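You operate a simulated robot arm through the tools that you are given. There is no shell and no other tool. Be economical: measure what you need, move in short steps, check, and stop when the job is done.

You are at the controls of a simulated two-armed robot. One attempt, no reset.

## Task
Set up the rewind table for the order on the card.
Fine: width guide and tension dial as the card says, metre wheel down, display at zero; the brake stays on.

It is judged by the outcome, as a careful person would: the job done as asked, and still so three seconds after it is handed in. It fails if anything else is knocked over, pushed out of place, dropped, spilled or broken.

## Robot
Two 7-joint arms with fingered hands on one trunk, on a base that drives. Base frame: it is fixed to the floor where the robot stands at the start and does not move with it; the origin is under the middle of the robot, x ahead of it, y to its left, z up; the surface under the hand at the start is at about z = 0.855. Readings come in m, degrees, newtons and seconds.
The left shoulder is at the start at [0.03, 0.12, 1.038], the right one opposite. With the tool pointing down near the work surface each hand reaches from about 0.28 to 0.7 m from the robot's upright axis, wherever it stands, measured 20 degrees to its own side. Places, roughly: brake lever [0.4, 0.5, 0.9]; metre wheel [0.8, 0.1, 1]; rewind order card [1, 0.3, 1.1]; rewind table [0.7, -0.2, 0.6]; tension dial [0.5, -0.2, 0.9]; width guide [0.4, 0, 0.9]; zero button [0.9, -0.1, 1]. Payload 4 kg a hand.
The tool frame of a hand sits at the grasp point between the pads (the TCP): z along the fingers, y along the line on which they close. The tips reach 0.019 m beyond it. The gripper opens to 0.12 m. The gripper's body begins 0.053 m behind the TCP. The gripper is a hand of 3 fingers: y runs from the thumb to the fingers, the wrist lies at [0, 0, -0.219] in the tool frame, and closing takes about 1.5 s.
Orientation is told as [roll, pitch, yaw] about the base's x, y, z axes, in that order, counted from this pose: with the fingers straight down and closing along the base's y, the tool's x points along the base's -x, its y along +y and its z along -z.

## Interface
- The arms move only by the tool play_rows. It takes "left_increments", "right_increments" or both (then of equal length, played together; a hand with none holds still); each is a list of rows, each a list of 6 numbers: the shift along the tool's x, y, z in m, then the turn, a rotation vector about the tool's x, y, z in rad. In form: [[x, y, z, ax, ay, az], ...]. A call has 1 to 20 rows; each row shifts and turns the commanded pose from where the row before left it, along the tool's axes as they then stand. "left_gripper" and "right_gripper" are, for a hand that has rows, the gripper command, from -1 (shut) to 1 (fully open), values between in proportion, set as the call begins (left out, the last holds). Rows are played at 5 a second. More than 0.05 m and 8.6 degrees between two rows, or a gripper value outside its range, and nothing of the call is played. Where a pose cannot be reached the arm comes as near as it can. A force on the tool above 70 N (or 10 N above the force at the start of the call, whichever is more), or a blocked arm, ends the call early, and 0.2 s more pass. The fingers move at their own pace (about 0.072 m/s each) and stop on an object; they squeeze with about 30 N. The grip force told is the motor's: it shows also when the fingers shut on nothing. Time passes only in rows, and 0.2 s behind the last, so rows that do not move let the fingers close. It gives the time, the measured TCP pose, the force on the tool (base axes), the opening and the grip force at its end, in the units of the frame above (readings bear some noise), with the torque about the TCP (base axes, N m) and any sound that the robot's microphone picked up, and new pictures: "pictures" is both (left out), scene, wrist or none (wrist: the cameras of the hands that moved).
- Cameras (640 x 400 px; columns grow to the right, rows downward): "scene" is now at [0.0442, 0.0188, 1.595]; the picture's right is [0.29, -0.96, -0.00], its down [-0.66, -0.20, -0.72] and it looks along [0.69, 0.21, -0.69] (base axes); focal length 284 px, centre (320, 200). "left" rides on the left gripper at [-0.066, -0.004, -0.079] in its tool frame; the picture's right is [0.05, -1.00, 0.00], its down [0.76, 0.04, -0.64] and it looks along [0.64, 0.03, 0.77] (tool axes); focal length 251 px, centre (320, 200). "right" rides on the right gripper at [0.066, -0.004, -0.079] in its tool frame; the picture's right is [0.05, 1.00, 0.00], its down [-0.76, 0.04, -0.64] and it looks along [-0.64, 0.04, 0.77] (tool axes); focal length 251 px, centre (320, 200). There is no depth. A picture from a camera that has moved, and an enlarged one, comes with that camera's place and axes in the base frame and with its lens. The place of the scene camera against the robot may be out by one fixed shift of up to 0.018 m in any direction.
- move_column(by): slides the trunk up (or, below 0, down) by that many m; the arms and the scene camera ride with it, the base frame stays. It gives what a move gives, with no picture.
- drive_base(legs): drives the robot by 1 to 6 legs, each [ahead, turn to the left] in m and degrees, along the robot's own axes; the way and the turn of a leg run together, so that a leg with both is an arc; at most 1.5 m and 180 degrees a leg. The arms and the cameras ride along, it lands a little off, and it stops where it bumps. It gives what a move gives, and a new picture of the scene camera.
- grasp_type(shape, hand): the hand has 3 fingers and takes this shape, open, in about a second: jaw (thumb against the fingers, like two jaws); tri (thumb and two fingers); tip (a fingertip pinch); poke (one finger out to press); point (the index stretched); flat (the hand flat); cup (the hand cupped); fist (a fist). The gripper value then closes the fingers along that shape, each until it touches; the sizes above hold for jaw. It gives what a move gives, with no picture.
- aim_head(pan, tilt): turns the head with the scene camera to pan (to the left, within 120 degrees either way) and tilt (down, from -29 to 69), counted from straight ahead of the robot. It gives what a move gives, and a new picture of the scene camera.
- close_up(camera, box): a new picture of the part [left, top, right, bottom] of that camera's present view, enlarged. No time passes.
- job_done(): hands the job in; it is judged then, once.

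Work in short steps. Places have to be worked out from the pictures, the camera data and where the tool is seen: move nearer, look again, correct. Check each grasp and each placing, and mend what went wrong. You have 120 turns and 260 pictures in all, those below and enlarged ones among them. Open the grippers and draw the arms clear of the work before you hand the job in, unless the task says otherwise; then end with one line.

The tools are called as name(argument=value, ...) on one line, values as JSON. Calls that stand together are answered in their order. play_rows: Moves the arms, as the interface text tells. Its arguments: {"type":"object","properties":{"left_increments":{"type":"array","items":{"type":"array","items":{"type":"number"}}},"left_gripper":{"type":"number"},"right_increments":{"type":"array","items":{"type":"array","items":{"type":"number"}}},"right_gripper":{"type":"number"},"pictures":{"type":"string","enum":["both","scene","wrist","none"]}},"required":[]} The other tools are called the same way: move_column (by) slides the trunk up or down; grasp_type (shape, hand) gives the hand a shape; drive_base (legs) drives the base; aim_head (pan, tilt) turns the head that bears the scene camera; close_up (camera, box) takes an enlarged picture of a part of a camera's view; job_done () hands the job in.

At the start:

```text
time: 0.0
left_tool_pos: [0.5737, 0.2346, 1.2446]
left_tcp_rot: [0.0, 0.0, 0.0]
left_force: [0.7, 0.6, -0.2]
left_ft_torque: [-0.01, 0.01, 0.0]
left_finger_gap: 0.12
left_grip_force: 0.0
left_shape: jaw
right_tool_pos: [0.4757, -0.1992, 1.3218]
right_tcp_rot: [0.0, -0.1, 0.0]
right_force: [-0.5, -0.5, 0.3]
right_ft_torque: [-0.03, -0.03, -0.03]
right_finger_gap: 0.1199
right_grip_force: 0.0
right_shape: jaw
trunk travel left (down, up): [-0.25, 0.29]
robot x, y, heading: [-0.0006, -0.0005, 0.1]
head pan, tilt: [16.6, 43.8]
```

scene: 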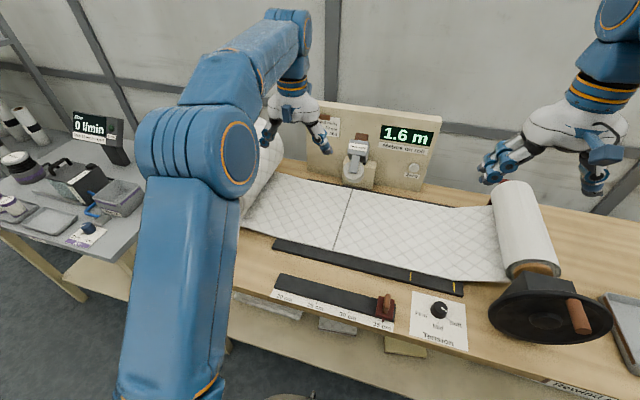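
right: 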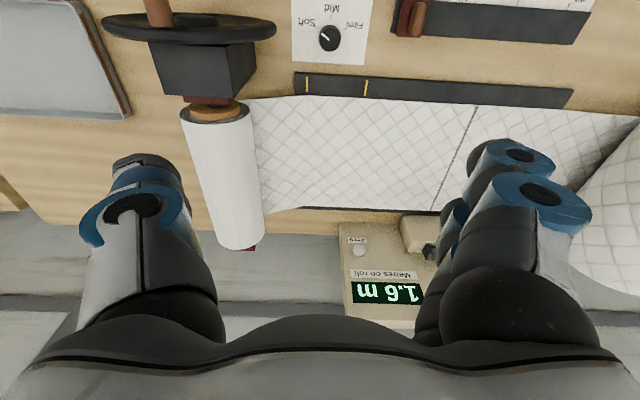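
left: 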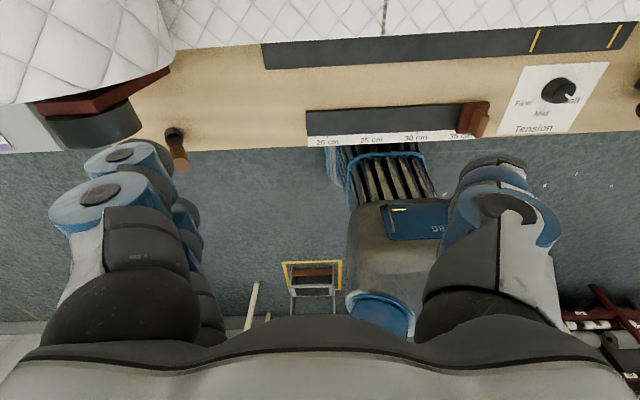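

The card is partly hidden behind the left hand; I enlarge that part and the right-hand region of the table.

close_up(camera="scene", box=[290, 90, 450, 200])

close_up(camera="scene", box=[260, 230, 480, 370])

```text
3.64 times, centred on (370, 145) of scene
camera zoom: at [0.0442, 0.0188, 1.595], right [0.29, -0.96, 0.0], down [-0.66, -0.2, -0.72], along [0.69, 0.21, -0.69], focal length 1032 px, centre (138, 400)
```

zoom: 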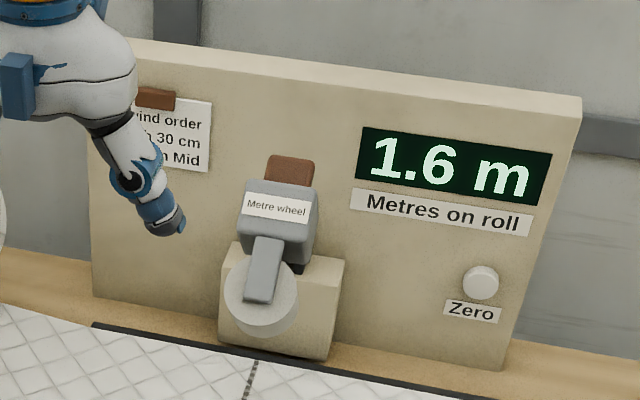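

```text
2.86 times, centred on (370, 300) of scene
camera zoom: at [0.0442, 0.0188, 1.595], right [0.29, -0.96, 0.0], down [-0.66, -0.2, -0.72], along [0.69, 0.21, -0.69], focal length 811 px, centre (177, -86)
```

zoom: 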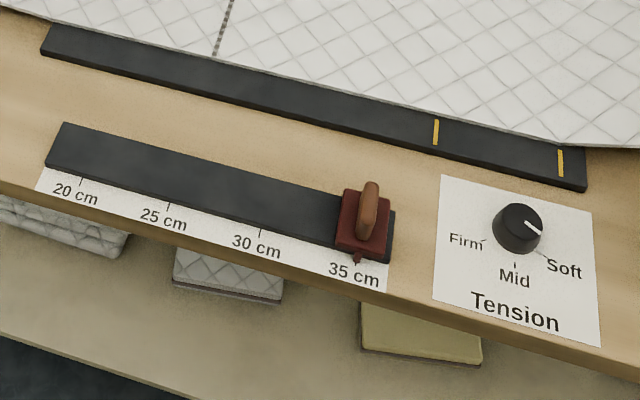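

The card seems to read width 30 cm, tension Mid; the guide stands near 35 and the dial near Soft. I draw the left hand back and left to read the card fully.

play_rows(left_increments=[[0.04, 0.03, 0, 0, 0, 0], [0.04, 0.03, 0, 0, 0, 0], [0.04, 0.03, 0, 0, 0, 0], [0.04, 0.03, 0, 0, 0, 0], [0, 0, 0, 0, 0, 0]], pictures="both")

```text
time: 1.2
left_tool_pos: [0.4146, 0.3512, 1.2469]
left_tcp_rot: [0.0, 0.2, 0.1]
left_force: [-0.1, 0.5, -0.3]
left_ft_torque: [0.02, 0.01, 0.0]
left_finger_gap: 0.1201
left_grip_force: 0.1
left_shape: jaw
right_tool_pos: [0.4765, -0.1994, 1.3206]
right_tcp_rot: [0.1, 0.2, 0.0]
right_force: [-0.1, -0.1, -0.2]
right_ft_torque: [0.04, 0.03, 0.01]
right_finger_gap: 0.1198
right_grip_force: 0.0
right_shape: jaw
trunk travel left (down, up): [-0.25, 0.29]
robot x, y, heading: [0.0003, -0.002, -0.3]
head pan, tilt: [16.6, 43.8]
camera scene: at [0.0458, 0.018, 1.595], right [0.29, -0.96, 0.0], down [-0.66, -0.2, -0.72], along [0.69, 0.21, -0.69], focal length 284 px, centre (320, 200)
camera left: at [0.4803, 0.3476, 1.3247], right [-0.05, -1.0, 0.0], down [-0.76, 0.04, 0.64], along [-0.64, 0.04, -0.76], focal length 251 px, centre (320, 200)
```

scene: 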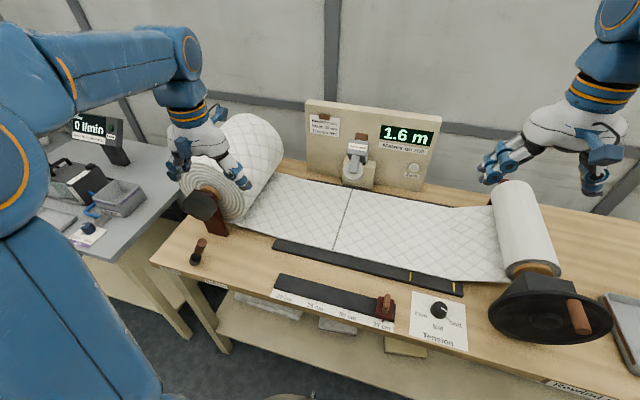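
left: 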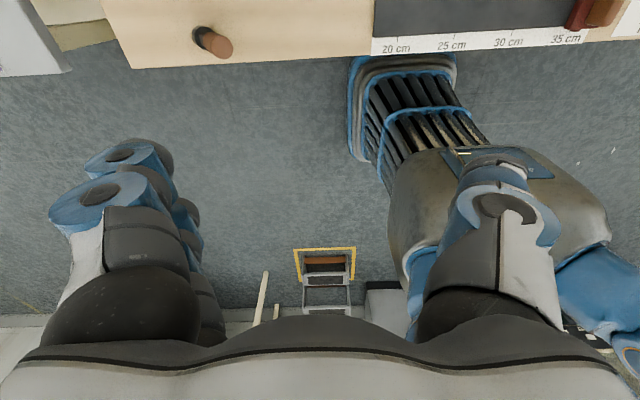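

Now I enlarge the card, the metre wheel and the brake.

close_up(camera="scene", box=[300, 95, 380, 145])

close_up(camera="scene", box=[320, 120, 400, 200])

close_up(camera="right", box=[280, 0, 440, 80])

close_up(camera="scene", box=[350, 270, 480, 360])

```text
8.00 times, centred on (340, 120) of scene
camera zoom: at [0.0458, 0.018, 1.595], right [0.29, -0.96, 0.0], down [-0.66, -0.2, -0.72], along [0.69, 0.21, -0.69], focal length 2271 px, centre (160, 840)
```

zoom: 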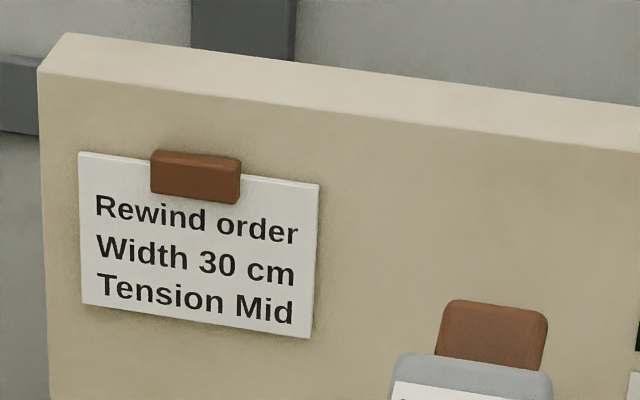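

```text
5.00 times, centred on (360, 160) of scene
camera zoom: at [0.0458, 0.018, 1.595], right [0.29, -0.96, 0.0], down [-0.66, -0.2, -0.72], along [0.69, 0.21, -0.69], focal length 1419 px, centre (120, 400)
```

zoom: 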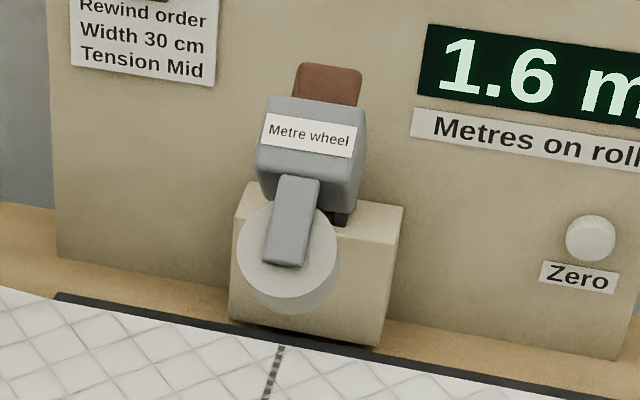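

```text
4.00 times, centred on (360, 40) of right
camera zoom: at [0.4116, -0.2046, 1.3988], right [-0.05, 1.0, 0.0], down [0.77, 0.04, 0.64], along [0.64, 0.04, -0.77], focal length 1006 px, centre (160, 840)
```

zoom: 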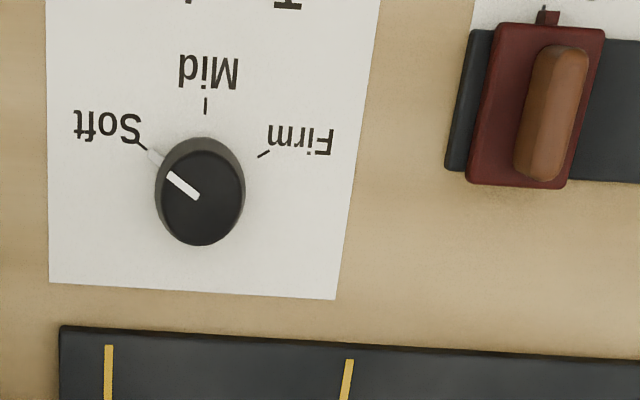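

```text
4.44 times, centred on (415, 315) of scene
camera zoom: at [0.0458, 0.018, 1.595], right [0.29, -0.96, 0.0], down [-0.66, -0.2, -0.72], along [0.69, 0.21, -0.69], focal length 1262 px, centre (-102, -311)
```

zoom: 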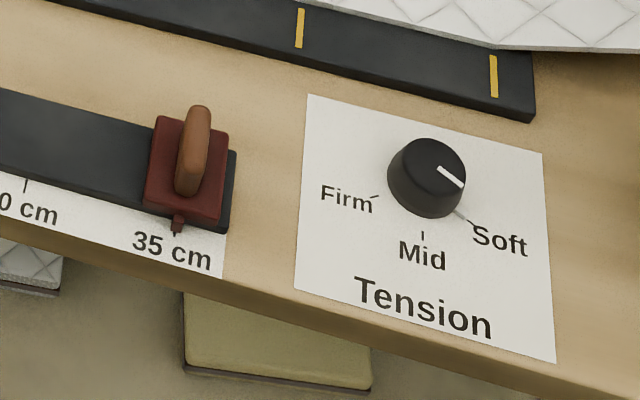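

The card reads width 30 cm, tension Mid. I judge the dial at about [0.475, -0.18], now at Soft, with Mid 60° clockwise from above. I pre-turn the right hand +30° and go down over the dial to look.

play_rows(right_increments=[[0, 0.01, 0.04, 0, 0, -0.131], [0, 0.009, 0.04, 0, 0, -0.131], [0, 0, 0.05, 0, 0, -0.131], [0, 0, 0.05, 0, 0, -0.131], [0, 0, 0.05, 0, 0, 0], [0, 0, 0.05, 0, 0, 0], [0, 0, 0.04, 0, 0, 0], [0, 0, 0, 0, 0, 0]], right_gripper=0.25, pictures="both")

```text
time: 3.0
left_tool_pos: [0.4131, 0.3519, 1.2468]
left_tcp_rot: [0.0, 0.0, 0.0]
left_force: [0.1, 0.2, -0.2]
left_ft_torque: [-0.03, 0.03, 0.0]
left_finger_gap: 0.1201
left_grip_force: 0.0
left_shape: jaw
right_tool_pos: [0.4769, -0.181, 1.0007]
right_tcp_rot: [0.1, 0.0, 30.1]
right_force: [-0.1, 0.1, -0.6]
right_ft_torque: [-0.03, -0.02, 0.01]
right_finger_gap: 0.0757
right_grip_force: 0.1
right_shape: jaw
trunk travel left (down, up): [-0.25, 0.29]
robot x, y, heading: [0.0003, -0.0027, 0.2]
head pan, tilt: [16.6, 43.8]
camera scene: at [0.0436, 0.0189, 1.5951], right [0.29, -0.96, 0.0], down [-0.66, -0.2, -0.72], along [0.69, 0.21, -0.69], focal length 284 px, centre (320, 200)
camera right: at [0.4214, -0.2167, 1.0783], right [-0.55, 0.84, 0.0], down [0.64, 0.42, 0.64], along [0.54, 0.35, -0.77], focal length 251 px, centre (320, 200)
```

scene: 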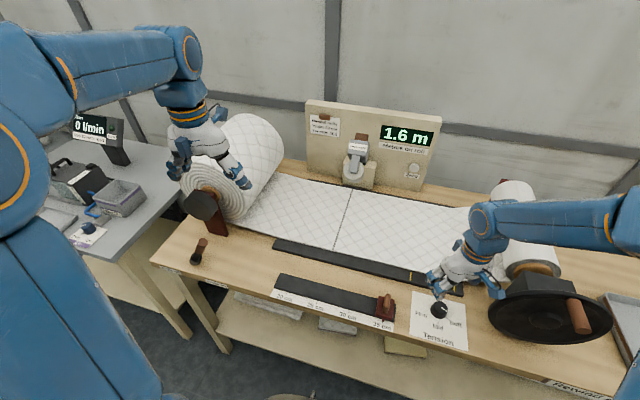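
right: 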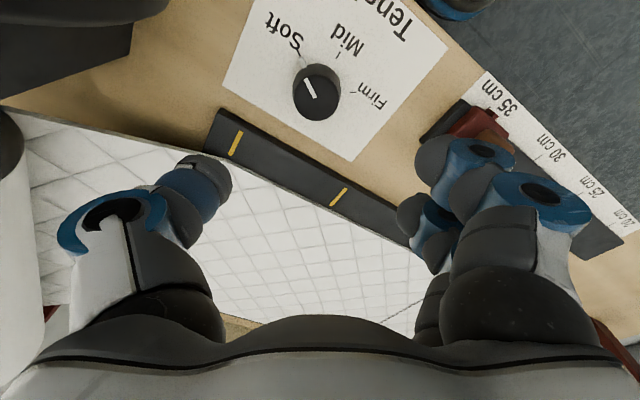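

The hand is over the dial and clear of the crank and guide peg. I go down straight to about z 0.882 with a small correction.

play_rows(right_increments=[[0.0027, -0.0007, 0.04, 0, 0, 0], [0, 0, 0.04, 0, 0, 0], [0, 0, 0.02, 0, 0, 0], [0, 0, 0.01, 0, 0, 0], [0, 0, 0.008, 0, 0, 0], [0, 0, 0, 0, 0, 0]], pictures="both")

close_up(camera="scene", box=[370, 230, 520, 350])

```text
time: 4.4
left_tool_pos: [0.4115, 0.3515, 1.2474]
left_tcp_rot: [0.0, -0.1, 0.0]
left_force: [0.1, -0.3, 0.1]
left_ft_torque: [-0.02, -0.01, 0.01]
left_finger_gap: 0.1201
left_grip_force: 0.0
left_shape: jaw
right_tool_pos: [0.4742, -0.1833, 0.8822]
right_tcp_rot: [0.0, 0.0, 30.1]
right_force: [0.1, -0.1, 0.4]
right_ft_torque: [0.0, 0.02, 0.03]
right_finger_gap: 0.0757
right_grip_force: 0.0
right_shape: jaw
trunk travel left (down, up): [-0.25, 0.29]
robot x, y, heading: [0.0007, 0.0042, 0.0]
head pan, tilt: [16.6, 43.8]
camera scene: at [0.0441, 0.0188, 1.595], right [0.29, -0.96, 0.0], down [-0.66, -0.2, -0.72], along [0.69, 0.21, -0.69], focal length 284 px, centre (320, 200)
camera right: at [0.4186, -0.2189, 0.9603], right [-0.55, 0.84, 0.0], down [0.64, 0.42, 0.64], along [0.54, 0.35, -0.77], focal length 251 px, centre (320, 200)
```

scene: 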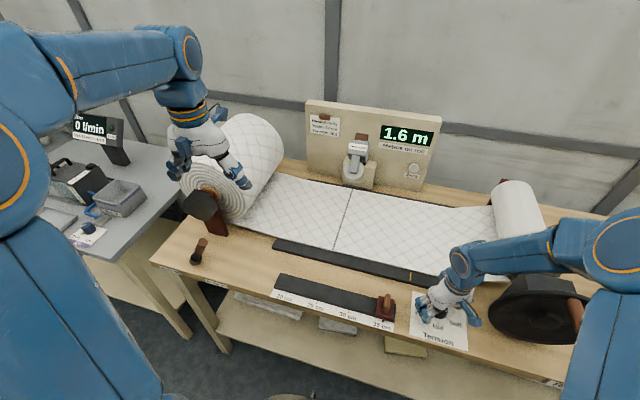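
right: 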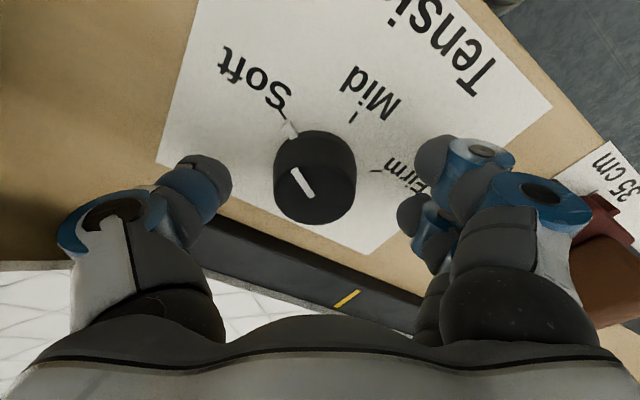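

```text
3.33 times, centred on (445, 290) of scene
camera zoom: at [0.0441, 0.0188, 1.595], right [0.29, -0.96, 0.0], down [-0.66, -0.2, -0.72], along [0.69, 0.21, -0.69], focal length 946 px, centre (-97, -100)
```

zoom: 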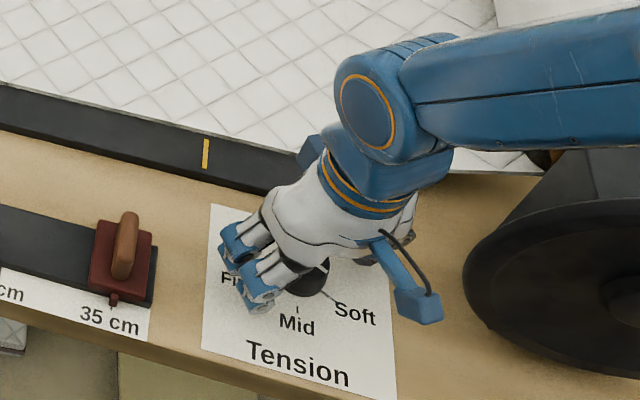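

The knob sits between the fingers and its top looks near z 0.875. I lower 3 mm more and close.

play_rows(right_increments=[[0, -0.001, 0.003, 0, 0, 0], [0, 0, 0, 0, 0, 0]], pictures="none")

play_rows(right_increments=[[0, 0, 0, 0, 0, 0], [0, 0, 0, 0, 0, 0], [0, 0, 0, 0, 0, 0], [0, 0, 0, 0, 0, 0], [0, 0, 0, 0, 0, 0], [0, 0, 0, 0, 0, 0]], right_gripper=-1, pictures="wrist")

```text
time: 5.0
left_tool_pos: [0.4133, 0.3517, 1.2471]
left_tcp_rot: [0.0, 0.0, 0.0]
left_force: [0.5, 0.7, -0.3]
left_ft_torque: [0.0, -0.04, 0.01]
left_finger_gap: 0.1199
left_grip_force: 0.1
left_shape: jaw
right_tool_pos: [0.4727, -0.1844, 0.8801]
right_tcp_rot: [-0.1, 0.0, 30.1]
right_force: [-0.2, 0.1, 0.6]
right_ft_torque: [-0.01, 0.01, 0.01]
right_finger_gap: 0.0754
right_grip_force: 0.1
right_shape: jaw
trunk travel left (down, up): [-0.25, 0.29]
robot x, y, heading: [-0.0038, 0.0007, -0.1]
head pan, tilt: [16.6, 43.8]
```

```text
time: 6.4
left_tool_pos: [0.4127, 0.3514, 1.2474]
left_tcp_rot: [0.1, 0.0, 0.0]
left_force: [-0.8, -0.5, 0.0]
left_ft_torque: [0.0, 0.02, 0.01]
left_finger_gap: 0.12
left_grip_force: 0.0
left_shape: jaw
right_tool_pos: [0.4731, -0.1864, 0.8788]
right_tcp_rot: [0.0, 0.0, 30.0]
right_force: [-3.1, -11.7, -2.1]
right_ft_torque: [0.02, 0.01, -0.08]
right_finger_gap: 0.0222
right_grip_force: 30.3
right_shape: jaw
trunk travel left (down, up): [-0.25, 0.29]
robot x, y, heading: [-0.0031, -0.0026, 0.1]
head pan, tilt: [16.6, 43.8]
camera right: at [0.4182, -0.2217, 0.9572], right [-0.55, 0.84, 0.0], down [0.64, 0.42, 0.64], along [0.54, 0.35, -0.77], focal length 251 px, centre (320, 200)
```

right: 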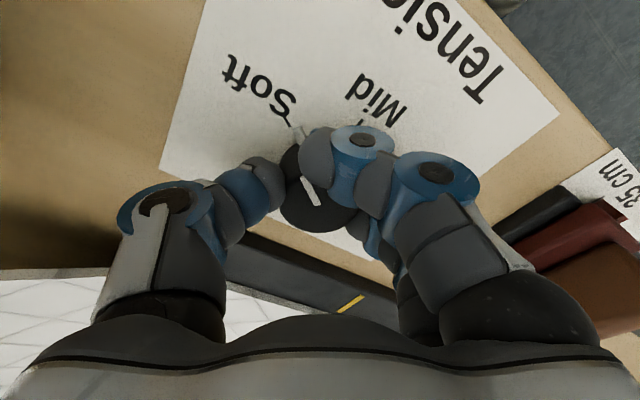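

The fingers hold the knob, with a side load of 12 N. I shift 3 mm to relieve it and turn 15° clockwise as a trial.

play_rows(right_increments=[[0, 0.003, 0, 0, 0, 0], [0, 0, 0, 0, 0, 0.13], [0, 0, 0, 0, 0, 0.13], [0, 0, 0, 0, 0, 0]], pictures="wrist")

close_up(camera="scene", box=[395, 270, 495, 350])

```text
time: 7.4
left_tool_pos: [0.4128, 0.3495, 1.2486]
left_tcp_rot: [0.1, 0.0, 0.0]
left_force: [0.4, -0.2, -0.1]
left_ft_torque: [0.03, -0.02, -0.01]
left_finger_gap: 0.1198
left_grip_force: 0.1
left_shape: jaw
right_tool_pos: [0.473, -0.1832, 0.8793]
right_tcp_rot: [0.1, 0.0, 14.9]
right_force: [-3.0, -17.0, -0.4]
right_ft_torque: [-0.12, 0.07, -0.08]
right_finger_gap: 0.0213
right_grip_force: 30.5
right_shape: jaw
trunk travel left (down, up): [-0.25, 0.29]
robot x, y, heading: [0.0009, 0.0002, 0.0]
head pan, tilt: [16.6, 43.8]
camera right: at [0.4094, -0.2036, 0.9576], right [-0.31, 0.95, 0.0], down [0.73, 0.24, 0.64], along [0.61, 0.2, -0.77], focal length 251 px, centre (320, 200)
```

right: 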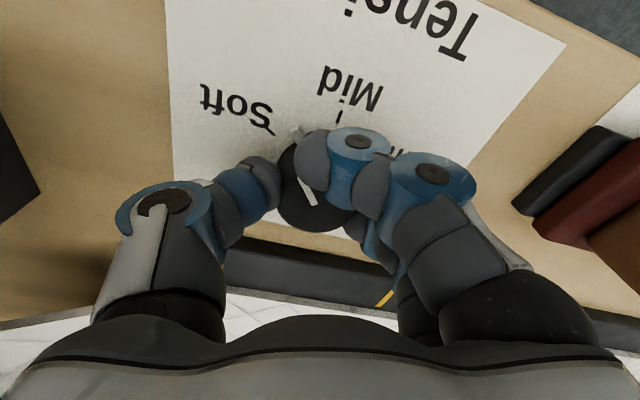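

```text
5.00 times, centred on (445, 310) of scene
camera zoom: at [0.0439, 0.0163, 1.5951], right [0.29, -0.96, 0.0], down [-0.66, -0.2, -0.72], along [0.69, 0.21, -0.69], focal length 1419 px, centre (-305, -350)
```

zoom: 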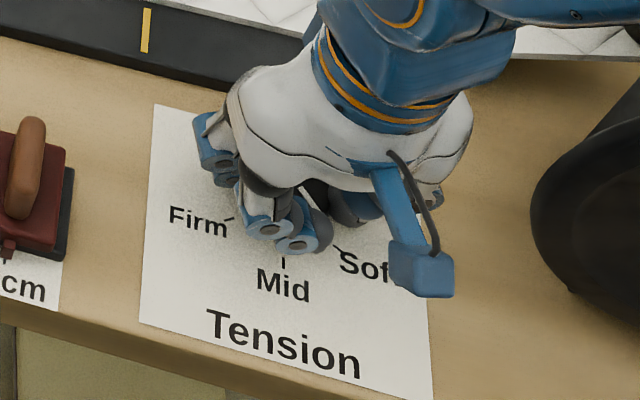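

The knob turned with the hand (pointer now off Soft). I ease back in y and turn another 30°.

play_rows(right_increments=[[0, -0.003, 0, 0, 0, 0.131], [0, -0.001, 0, 0, 0, 0.131], [0, 0, 0, 0, 0, 0.131], [0, 0, 0, 0, 0, 0.131], [0, 0, 0, 0, 0, 0]], pictures="wrist")

close_up(camera="right", box=[220, 60, 420, 240])

```text
time: 8.6
left_tool_pos: [0.4123, 0.3531, 1.2467]
left_tcp_rot: [0.0, 0.0, 0.1]
left_force: [-0.4, -0.2, 0.2]
left_ft_torque: [0.0, -0.02, -0.01]
left_finger_gap: 0.1199
left_grip_force: 0.1
left_shape: jaw
right_tool_pos: [0.4721, -0.1837, 0.8805]
right_tcp_rot: [0.0, -0.1, -14.9]
right_force: [-8.6, 7.7, -3.9]
right_ft_torque: [0.29, -0.03, 0.02]
right_finger_gap: 0.0194
right_grip_force: 30.2
right_shape: jaw
trunk travel left (down, up): [-0.25, 0.29]
robot x, y, heading: [-0.0012, 0.0005, 0.3]
head pan, tilt: [16.6, 43.8]
camera right: at [0.4073, -0.1703, 0.9587], right [0.2, 0.98, 0.0], down [0.75, -0.16, 0.64], along [0.63, -0.13, -0.77], focal length 251 px, centre (320, 200)
```

right: 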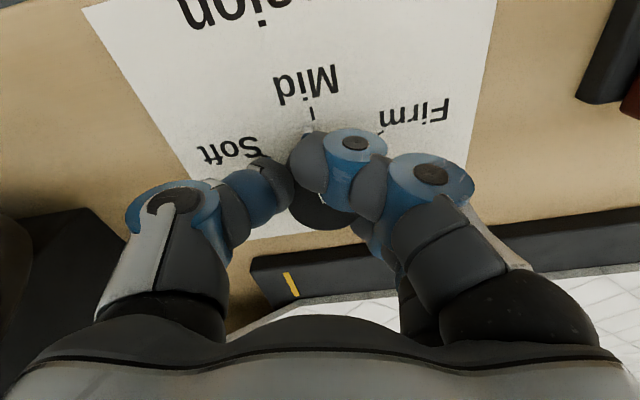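

```text
2.22 times, centred on (320, 150) of right
camera zoom: at [0.4073, -0.1703, 0.9587], right [0.2, 0.98, 0.0], down [0.75, -0.16, 0.64], along [0.63, -0.13, -0.77], focal length 559 px, centre (320, 311)
```

zoom: 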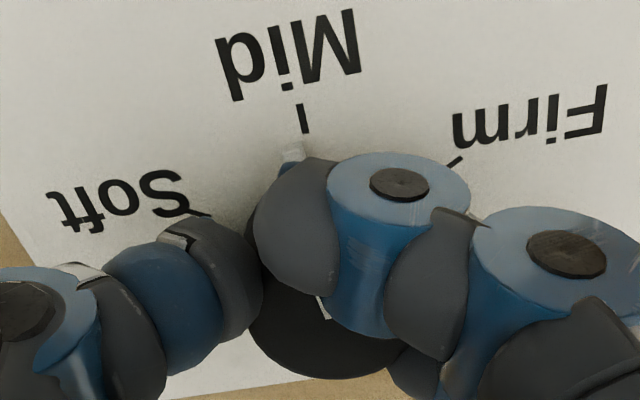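

The pointer is still several degrees short of Mid on the Soft side. I turn about 8° more and look.

play_rows(right_increments=[[0, 0, 0, 0, 0, 0.07], [0, 0, 0, 0, 0, 0.07], [0, 0, 0, 0, 0, 0]], pictures="none")

close_up(camera="right", box=[220, 60, 420, 240])

```text
time: 9.4
left_tool_pos: [0.4124, 0.354, 1.247]
left_tcp_rot: [-0.1, 0.1, 0.0]
left_force: [0.5, -0.5, -1.0]
left_ft_torque: [0.0, 0.01, 0.0]
left_finger_gap: 0.1198
left_grip_force: 0.1
left_shape: jaw
right_tool_pos: [0.4723, -0.1843, 0.8811]
right_tcp_rot: [0.0, 0.0, -22.9]
right_force: [-7.9, 10.6, 0.1]
right_ft_torque: [0.29, -0.05, 0.13]
right_finger_gap: 0.0194
right_grip_force: 29.5
right_shape: jaw
trunk travel left (down, up): [-0.25, 0.29]
robot x, y, heading: [-0.0, 0.0005, -0.1]
head pan, tilt: [16.6, 43.8]
```

```text
2.22 times, centred on (320, 150) of right
camera zoom: at [0.4099, -0.1615, 0.9588], right [0.34, 0.94, 0.0], down [0.72, -0.26, 0.64], along [0.61, -0.22, -0.76], focal length 559 px, centre (320, 311)
```

zoom: 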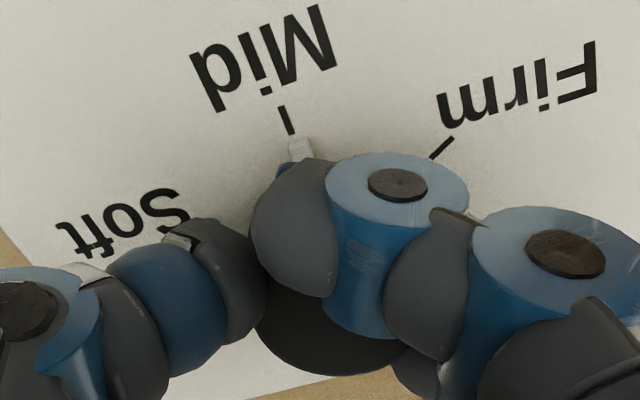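

The pointer now lines up with the Mid tick. I open, rise and check.

play_rows(right_increments=[[0, 0, 0, 0, 0, 0], [0, 0, 0, 0, 0, 0], [0, 0, 0, 0, 0, 0], [0, 0, 0, 0, 0, 0], [0, 0, -0.03, 0, 0, 0], [0, 0, -0.05, 0, 0, 0], [0, 0, -0.05, 0, 0, 0], [0, 0, -0.05, 0, 0, 0], [0, 0, 0, 0, 0, 0]], right_gripper=0.3, pictures="wrist")

close_up(camera="right", box=[240, 0, 400, 120])

```text
time: 11.4
left_tool_pos: [0.4128, 0.3515, 1.2466]
left_tcp_rot: [0.0, 0.0, 0.0]
left_force: [0.5, -1.0, -0.4]
left_ft_torque: [-0.04, 0.03, -0.01]
left_finger_gap: 0.12
left_grip_force: 0.0
left_shape: jaw
right_tool_pos: [0.4735, -0.1855, 1.0609]
right_tcp_rot: [0.0, 0.1, -22.9]
right_force: [-0.2, -0.1, -1.1]
right_ft_torque: [-0.01, -0.02, -0.02]
right_finger_gap: 0.0778
right_grip_force: 0.1
right_shape: jaw
trunk travel left (down, up): [-0.25, 0.29]
robot x, y, heading: [0.0006, -0.0004, 0.2]
head pan, tilt: [16.6, 43.8]
camera right: at [0.4115, -0.1626, 1.139], right [0.34, 0.94, 0.0], down [0.72, -0.26, 0.64], along [0.6, -0.22, -0.77], focal length 251 px, centre (320, 200)
```

right: 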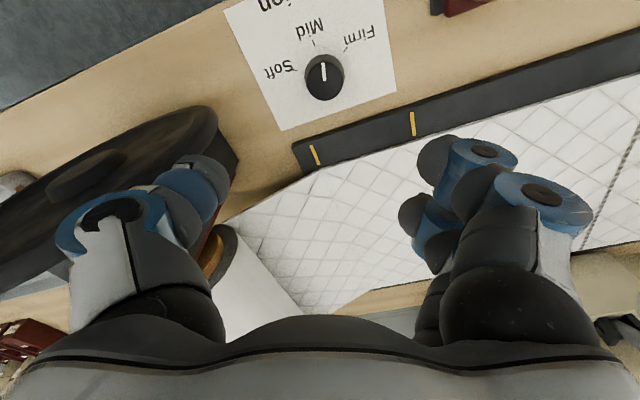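

```text
3.33 times, centred on (320, 60) of right
camera zoom: at [0.4115, -0.1626, 1.139], right [0.34, 0.94, 0.0], down [0.72, -0.26, 0.64], along [0.6, -0.22, -0.77], focal length 838 px, centre (320, 667)
```

zoom: 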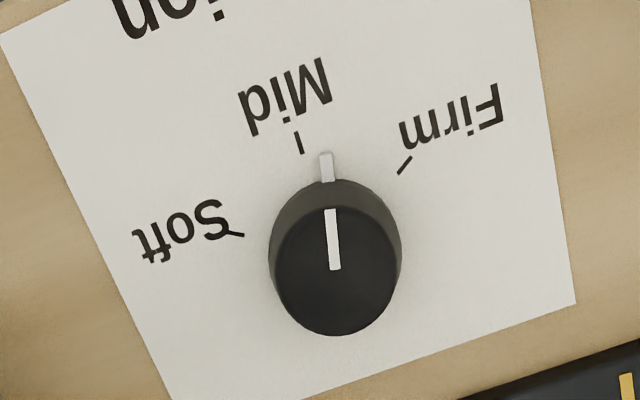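

On release the knob rode past Mid by roughly 13° toward Firm. I recentre the hand on the knob (≈[0.477, -0.182]) and regrasp gently to turn it back.

play_rows(right_increments=[[-0.0019, 0.0046, 0.05, 0, 0, 0], [0, 0, 0.05, 0, 0, 0], [0, 0, 0.05, 0, 0, 0], [0, 0, 0.02, 0, 0, 0], [0, 0, 0.01, 0, 0, 0], [0, 0, 0, 0, 0, 0]], pictures="wrist")

play_rows(right_increments=[[0, 0, 0, 0, 0, 0], [0, 0, 0, 0, 0, 0], [0, 0, 0, 0, 0, 0], [0, 0, 0, 0, 0, 0], [0, 0, 0, 0, 0, 0]], right_gripper=-1, pictures="wrist")

```text
refused: row 1 steps farther than a row can; nothing moved
```

```text
time: 12.6
left_tool_pos: [0.4131, 0.3515, 1.2476]
left_tcp_rot: [0.0, 0.0, 0.0]
left_force: [0.5, 0.4, -0.4]
left_ft_torque: [0.0, 0.0, 0.0]
left_finger_gap: 0.12
left_grip_force: 0.0
left_shape: jaw
right_tool_pos: [0.4735, -0.1841, 1.0601]
right_tcp_rot: [0.0, 0.0, -22.9]
right_force: [-0.1, -0.6, 0.4]
right_ft_torque: [0.02, 0.0, 0.0]
right_finger_gap: 0.0
right_grip_force: 29.8
right_shape: jaw
trunk travel left (down, up): [-0.25, 0.29]
robot x, y, heading: [-0.0002, 0.004, 0.1]
head pan, tilt: [16.6, 43.8]
camera right: at [0.411, -0.1627, 1.1388], right [0.34, 0.94, 0.0], down [0.72, -0.26, 0.64], along [0.61, -0.22, -0.77], focal length 251 px, centre (320, 200)
```

right: 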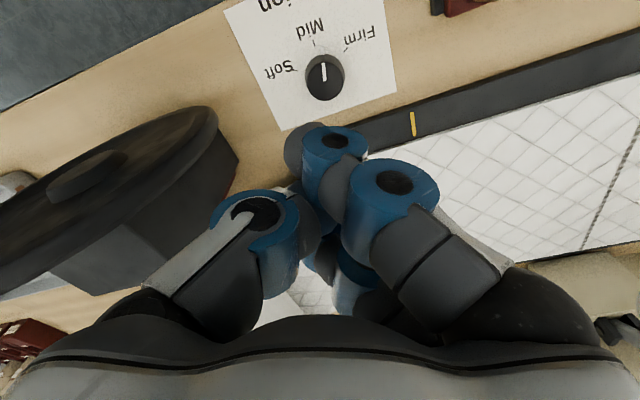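

A row was too long, so the hand shut in the air; no harm. I reopen and descend with smaller rows.

play_rows(right_increments=[[-0.0019, 0.004, 0, 0, 0, 0], [0, 0, 0.01, 0, 0, 0], [0, 0, 0.03, 0, 0, 0], [0, 0, 0.04, 0, 0, 0], [0, 0, 0.04, 0, 0, 0], [0, 0, 0.04, 0, 0, 0], [0, 0, 0.012, 0, 0, 0], [0, 0, 0.008, 0, 0, 0], [0, 0, 0, 0, 0, 0]], right_gripper=0.3, pictures="wrist")

```text
time: 14.6
left_tool_pos: [0.4128, 0.3523, 1.2478]
left_tcp_rot: [0.0, 0.1, 0.0]
left_force: [0.4, 0.7, 0.4]
left_ft_torque: [0.0, 0.02, 0.04]
left_finger_gap: 0.1201
left_grip_force: 0.1
left_shape: jaw
right_tool_pos: [0.4754, -0.182, 0.8788]
right_tcp_rot: [0.0, 0.0, -23.0]
right_force: [-0.4, 0.4, 0.2]
right_ft_torque: [-0.01, 0.0, 0.0]
right_finger_gap: 0.078
right_grip_force: 0.0
right_shape: jaw
trunk travel left (down, up): [-0.25, 0.29]
robot x, y, heading: [0.0037, -0.0012, 0.1]
head pan, tilt: [16.6, 43.8]
camera right: at [0.4141, -0.1597, 0.9569], right [0.34, 0.94, 0.0], down [0.72, -0.26, 0.64], along [0.61, -0.22, -0.77], focal length 251 px, centre (320, 200)
```

right: 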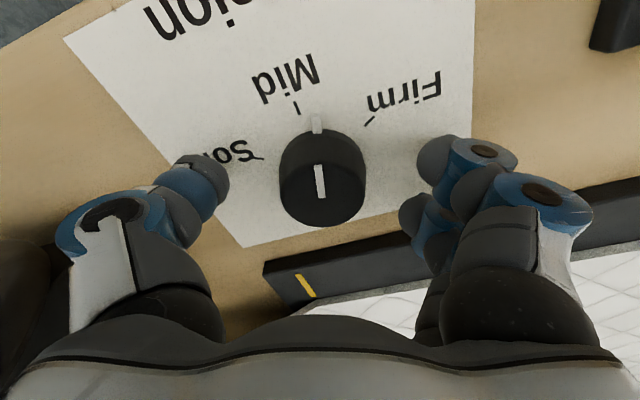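

Well centred now. I close to just under the knob's gap.

play_rows(right_increments=[[0, 0, 0, 0, 0, 0], [0, 0, 0, 0, 0, 0], [0, 0, 0, 0, 0, 0], [0, 0, 0, 0, 0, 0], [0, 0, 0, 0, 0, 0]], right_gripper=-0.75, pictures="none")

close_up(camera="right", box=[220, 60, 420, 240])

```text
time: 15.8
left_tool_pos: [0.4117, 0.3514, 1.2475]
left_tcp_rot: [0.0, 0.0, 0.0]
left_force: [-0.1, 0.1, 0.0]
left_ft_torque: [0.0, 0.01, 0.02]
left_finger_gap: 0.1199
left_grip_force: 0.0
left_shape: jaw
right_tool_pos: [0.4748, -0.1828, 0.879]
right_tcp_rot: [-0.1, 0.2, -22.9]
right_force: [-9.6, -1.7, -4.2]
right_ft_torque: [0.06, 0.04, 0.01]
right_finger_gap: 0.0235
right_grip_force: 30.1
right_shape: jaw
trunk travel left (down, up): [-0.25, 0.29]
robot x, y, heading: [-0.0019, -0.0029, -0.0]
head pan, tilt: [16.6, 43.8]
```

```text
2.22 times, centred on (320, 150) of right
camera zoom: at [0.4125, -0.1602, 0.9568], right [0.34, 0.94, 0.0], down [0.72, -0.26, 0.64], along [0.6, -0.22, -0.77], focal length 559 px, centre (320, 311)
```

zoom: 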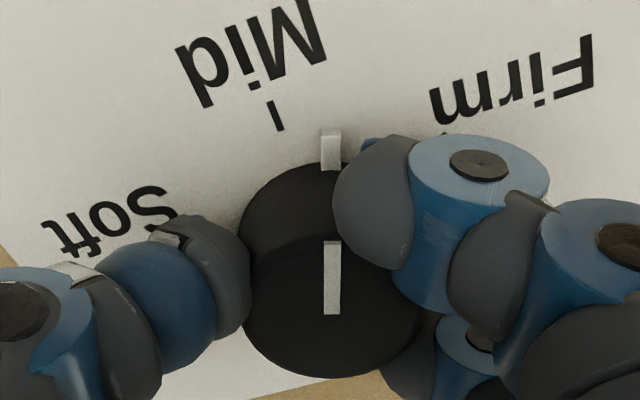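

A better three-point grip. I turn back 13.5° toward Soft side and check before release.

play_rows(right_increments=[[0, 0, 0, 0, 0, -0.118], [0, 0, 0, 0, 0, -0.118], [0, 0, 0, 0, 0, 0], [0, 0, 0, 0, 0, 0]], pictures="none")

close_up(camera="right", box=[220, 60, 420, 240])

```text
time: 16.8
left_tool_pos: [0.4131, 0.3505, 1.2478]
left_tcp_rot: [0.2, 0.1, 0.0]
left_force: [-0.3, 0.4, 0.2]
left_ft_torque: [0.03, 0.0, -0.01]
left_finger_gap: 0.12
left_grip_force: 0.1
left_shape: jaw
right_tool_pos: [0.4746, -0.1842, 0.8794]
right_tcp_rot: [0.0, 0.0, -9.4]
right_force: [-12.0, -6.1, -13.8]
right_ft_torque: [0.0, 0.07, -0.03]
right_finger_gap: 0.0224
right_grip_force: 30.0
right_shape: jaw
trunk travel left (down, up): [-0.25, 0.29]
robot x, y, heading: [0.0003, -0.0044, -0.1]
head pan, tilt: [16.6, 43.8]
```

```text
2.22 times, centred on (320, 150) of right
camera zoom: at [0.4099, -0.1763, 0.9577], right [0.11, 0.99, 0.0], down [0.76, -0.08, 0.64], along [0.64, -0.07, -0.77], focal length 559 px, centre (320, 311)
```

zoom: 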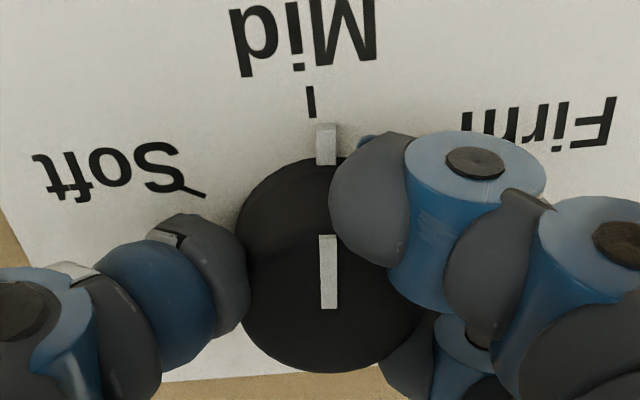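

The pointer is still about 4–5° past Mid; I turn back by that much and then release gently.

play_rows(right_increments=[[0, 0, 0, 0, 0, -0.08], [0, 0, 0, 0, 0, 0], [0, 0, 0, 0, 0, 0]], pictures="none")

close_up(camera="right", box=[220, 60, 420, 240])

play_rows(right_increments=[[0, 0, 0, 0, 0, 0], [0, 0, 0, 0, 0, 0], [0, 0, 0, 0, 0, 0], [0, 0, 0, 0, 0, 0]], right_gripper=0.3, pictures="wrist")

close_up(camera="right", box=[220, 60, 420, 240])

```text
time: 17.6
left_tool_pos: [0.4134, 0.35, 1.2479]
left_tcp_rot: [0.1, 0.0, 0.1]
left_force: [-0.3, -0.5, -0.4]
left_ft_torque: [-0.01, -0.02, 0.01]
left_finger_gap: 0.1197
left_grip_force: 0.0
left_shape: jaw
right_tool_pos: [0.4748, -0.1834, 0.8804]
right_tcp_rot: [0.0, 0.0, -4.7]
right_force: [-13.5, -7.9, -16.7]
right_ft_torque: [0.01, 0.06, -0.04]
right_finger_gap: 0.022
right_grip_force: 30.6
right_shape: jaw
trunk travel left (down, up): [-0.25, 0.29]
robot x, y, heading: [-0.0007, -0.0016, 0.1]
head pan, tilt: [16.6, 43.8]
```

```text
2.22 times, centred on (320, 150) of right
camera zoom: at [0.4099, -0.1817, 0.9581], right [0.03, 1.0, 0.0], down [0.77, -0.02, 0.64], along [0.64, -0.02, -0.77], focal length 559 px, centre (320, 311)
```

zoom: 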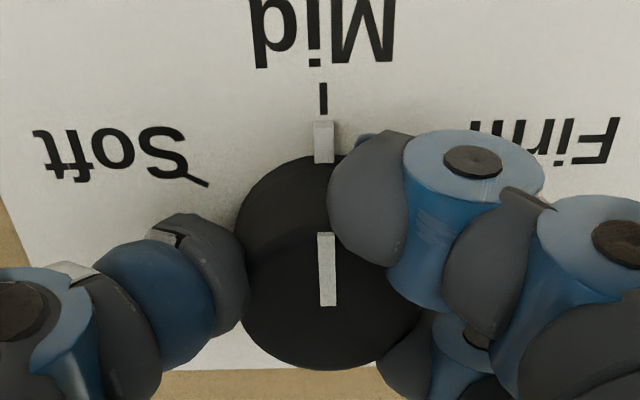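

```text
time: 18.6
left_tool_pos: [0.4137, 0.3519, 1.2472]
left_tcp_rot: [0.0, 0.0, 0.1]
left_force: [-0.4, 0.1, 0.1]
left_ft_torque: [0.02, 0.0, 0.01]
left_finger_gap: 0.1201
left_grip_force: 0.3
left_shape: jaw
right_tool_pos: [0.4772, -0.1817, 0.8813]
right_tcp_rot: [0.0, -0.1, -4.8]
right_force: [0.3, 0.2, -0.1]
right_ft_torque: [-0.03, 0.03, -0.05]
right_finger_gap: 0.0776
right_grip_force: 0.2
right_shape: jaw
trunk travel left (down, up): [-0.25, 0.29]
robot x, y, heading: [0.0011, -0.0048, 0.3]
head pan, tilt: [16.6, 43.8]
camera right: at [0.411, -0.1802, 0.9586], right [0.03, 1.0, 0.0], down [0.76, -0.02, 0.64], along [0.64, -0.02, -0.77], focal length 251 px, centre (320, 200)
```

right: 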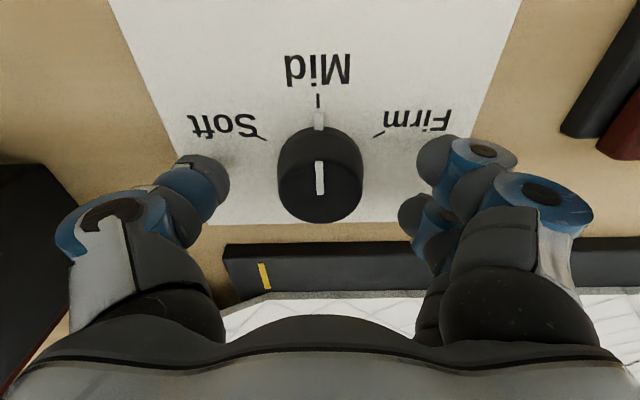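

```text
2.22 times, centred on (320, 150) of right
camera zoom: at [0.411, -0.1802, 0.9586], right [0.03, 1.0, 0.0], down [0.76, -0.02, 0.64], along [0.64, -0.02, -0.77], focal length 559 px, centre (320, 311)
```

zoom: 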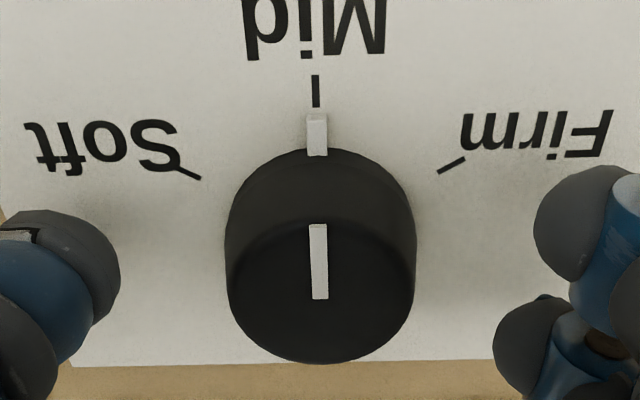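

The pointer is exactly at Mid. I raise the right hand and move it right, then bring the left hand over the width guide.

play_rows(right_increments=[[0, 0, -0.04, 0, 0, 0], [0, 0, -0.05, 0, 0, 0], [0, 0, -0.05, 0, 0, 0], [0, 0, -0.05, 0, 0, 0], [0, 0, -0.05, 0, 0, 0], [0, 0, -0.05, 0, 0, 0], [0, -0.04, -0.02, 0, 0, 0], [0, -0.05, 0, 0, 0, 0], [0, -0.05, 0, 0, 0, 0], [0, 0, 0, 0, 0, 0]], pictures="none")

play_rows(left_increments=[[0, -0.049, 0, 0, 0, 0], [0, -0.049, 0, 0, 0, 0], [0, -0.049, 0, 0, 0, 0], [0, -0.049, 0, 0, 0, 0], [0, -0.049, 0, 0, 0, 0], [0, -0.049, 0, 0, 0, 0], [0, -0.049, 0, 0, 0, 0], [0, -0.049, 0.01, 0, 0, 0], [0, 0, 0.05, 0, 0, 0], [0, 0, 0.05, 0, 0, 0], [0, 0, 0.05, 0, 0, 0], [0, 0, 0, 0, 0, 0]], left_gripper=0, pictures="both")

```text
time: 20.8
left_tool_pos: [0.4128, 0.3529, 1.2469]
left_tcp_rot: [0.0, 0.0, -0.1]
left_force: [1.4, 0.5, 0.8]
left_ft_torque: [-0.01, -0.03, 0.0]
left_finger_gap: 0.1199
left_grip_force: 0.2
left_shape: jaw
right_tool_pos: [0.4644, -0.3202, 1.1902]
right_tcp_rot: [0.0, 0.0, -4.8]
right_force: [0.6, 0.0, 0.1]
right_ft_torque: [0.0, -0.03, -0.03]
right_finger_gap: 0.0775
right_grip_force: 0.1
right_shape: jaw
trunk travel left (down, up): [-0.25, 0.29]
robot x, y, heading: [0.0026, -0.0005, -0.2]
head pan, tilt: [16.6, 43.8]
```

```text
time: 23.4
left_tool_pos: [0.4171, -0.0389, 1.0828]
left_tcp_rot: [0.0, 0.0, 0.0]
left_force: [0.7, 1.0, 0.4]
left_ft_torque: [-0.02, -0.02, 0.01]
left_finger_gap: 0.0604
left_grip_force: 0.1
left_shape: jaw
right_tool_pos: [0.4631, -0.3224, 1.1907]
right_tcp_rot: [0.1, -0.1, -4.8]
right_force: [-0.1, -0.2, 0.6]
right_ft_torque: [0.0, 0.01, -0.02]
right_finger_gap: 0.0776
right_grip_force: 0.1
right_shape: jaw
trunk travel left (down, up): [-0.25, 0.29]
robot x, y, heading: [-0.002, 0.0021, 0.1]
head pan, tilt: [16.6, 43.8]
camera scene: at [0.0435, 0.0189, 1.5951], right [0.29, -0.96, 0.0], down [-0.66, -0.2, -0.72], along [0.69, 0.21, -0.69], focal length 284 px, centre (320, 200)
camera left: at [0.483, -0.0433, 1.1614], right [-0.05, -1.0, 0.0], down [-0.76, 0.04, 0.64], along [-0.64, 0.04, -0.77], focal length 251 px, centre (320, 200)
```

scene: 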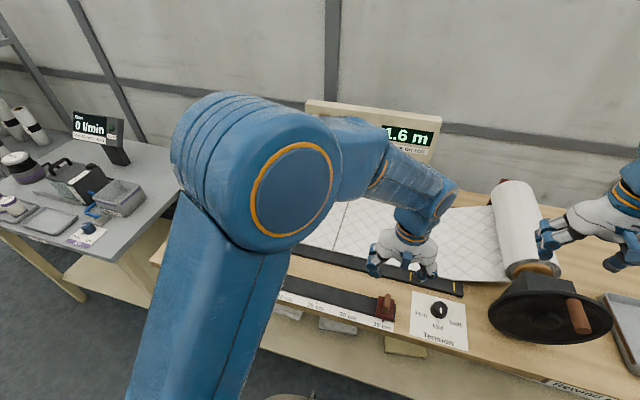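
left: 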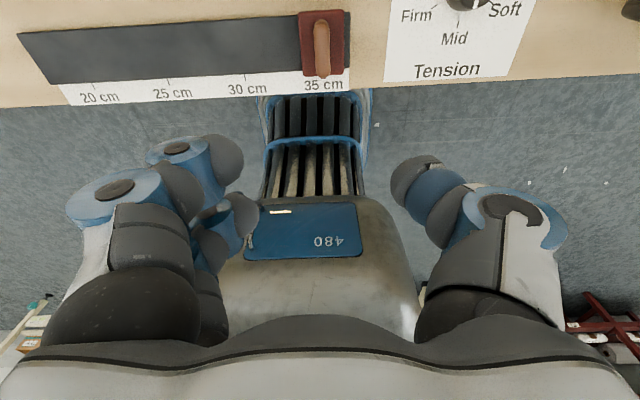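

close_up(camera="left", box=[220, 0, 380, 100])

```text
4.00 times, centred on (300, 50) of left
camera zoom: at [0.483, -0.0433, 1.1614], right [-0.05, -1.0, 0.0], down [-0.76, 0.04, 0.64], along [-0.64, 0.04, -0.77], focal length 1006 px, centre (400, 800)
```

zoom: 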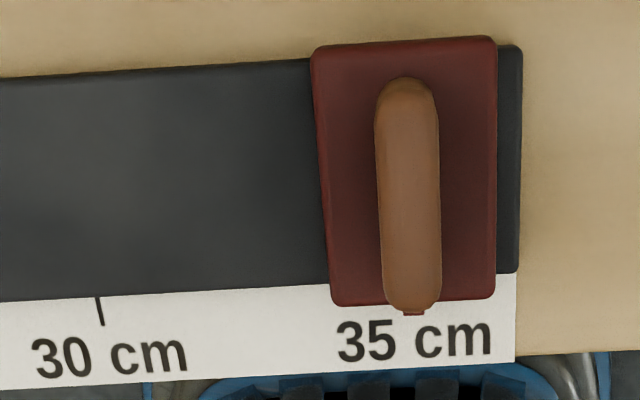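

The guide's handle looks like a ridge along x, about 17 mm thick, centred near [0.437, -0.041]. I move over it and lower to z 0.94 to look again.

play_rows(left_increments=[[-0.02, -0.002, 0.04, 0, 0, 0], [0, 0, 0.04, 0, 0, 0], [0, 0, 0.04, 0, 0, 0], [0, 0, 0.02, 0, 0, 0], [0, 0, 0, 0, 0, 0]], pictures="both")

close_up(camera="scene", box=[340, 250, 440, 330])

```text
time: 24.6
left_tool_pos: [0.4359, -0.0399, 0.9444]
left_tcp_rot: [0.0, 0.0, 0.0]
left_force: [0.3, -0.1, 0.3]
left_ft_torque: [0.01, -0.02, 0.0]
left_finger_gap: 0.0605
left_grip_force: 0.1
left_shape: jaw
right_tool_pos: [0.464, -0.3217, 1.1901]
right_tcp_rot: [0.0, 0.0, -4.8]
right_force: [0.1, -0.1, -1.0]
right_ft_torque: [0.02, 0.01, -0.01]
right_finger_gap: 0.0775
right_grip_force: 0.1
right_shape: jaw
trunk travel left (down, up): [-0.25, 0.29]
robot x, y, heading: [-0.0022, 0.001, -0.1]
head pan, tilt: [16.6, 43.8]
camera scene: at [0.044, 0.0187, 1.595], right [0.29, -0.96, 0.0], down [-0.66, -0.2, -0.72], along [0.69, 0.21, -0.69], focal length 284 px, centre (320, 200)
camera left: at [0.5021, -0.0436, 1.0221], right [-0.05, -1.0, 0.0], down [-0.76, 0.04, 0.64], along [-0.64, 0.03, -0.77], focal length 251 px, centre (320, 200)
```

scene: 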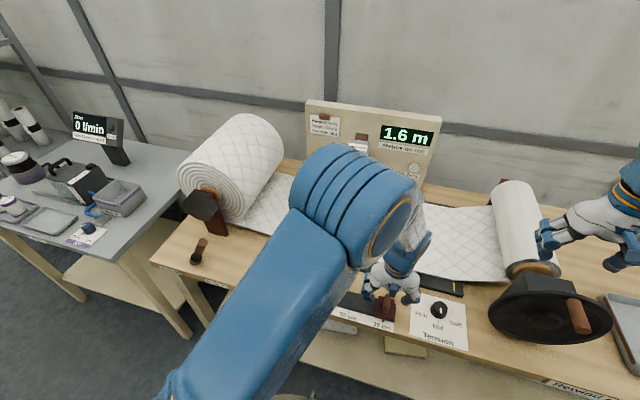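
left: 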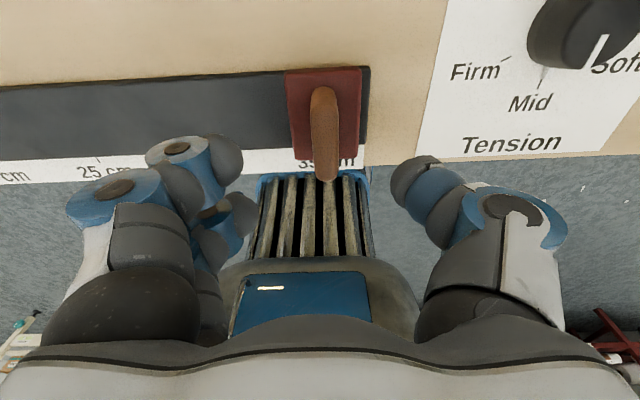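

```text
5.00 times, centred on (390, 290) of scene
camera zoom: at [0.044, 0.0187, 1.595], right [0.29, -0.96, 0.0], down [-0.66, -0.2, -0.72], along [0.69, 0.21, -0.69], focal length 1419 px, centre (-30, -250)
```

zoom: 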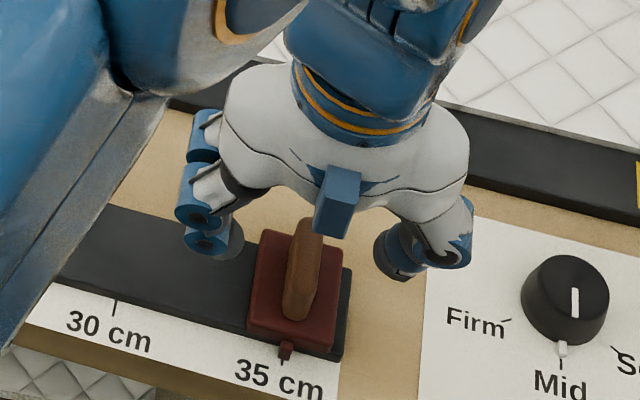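

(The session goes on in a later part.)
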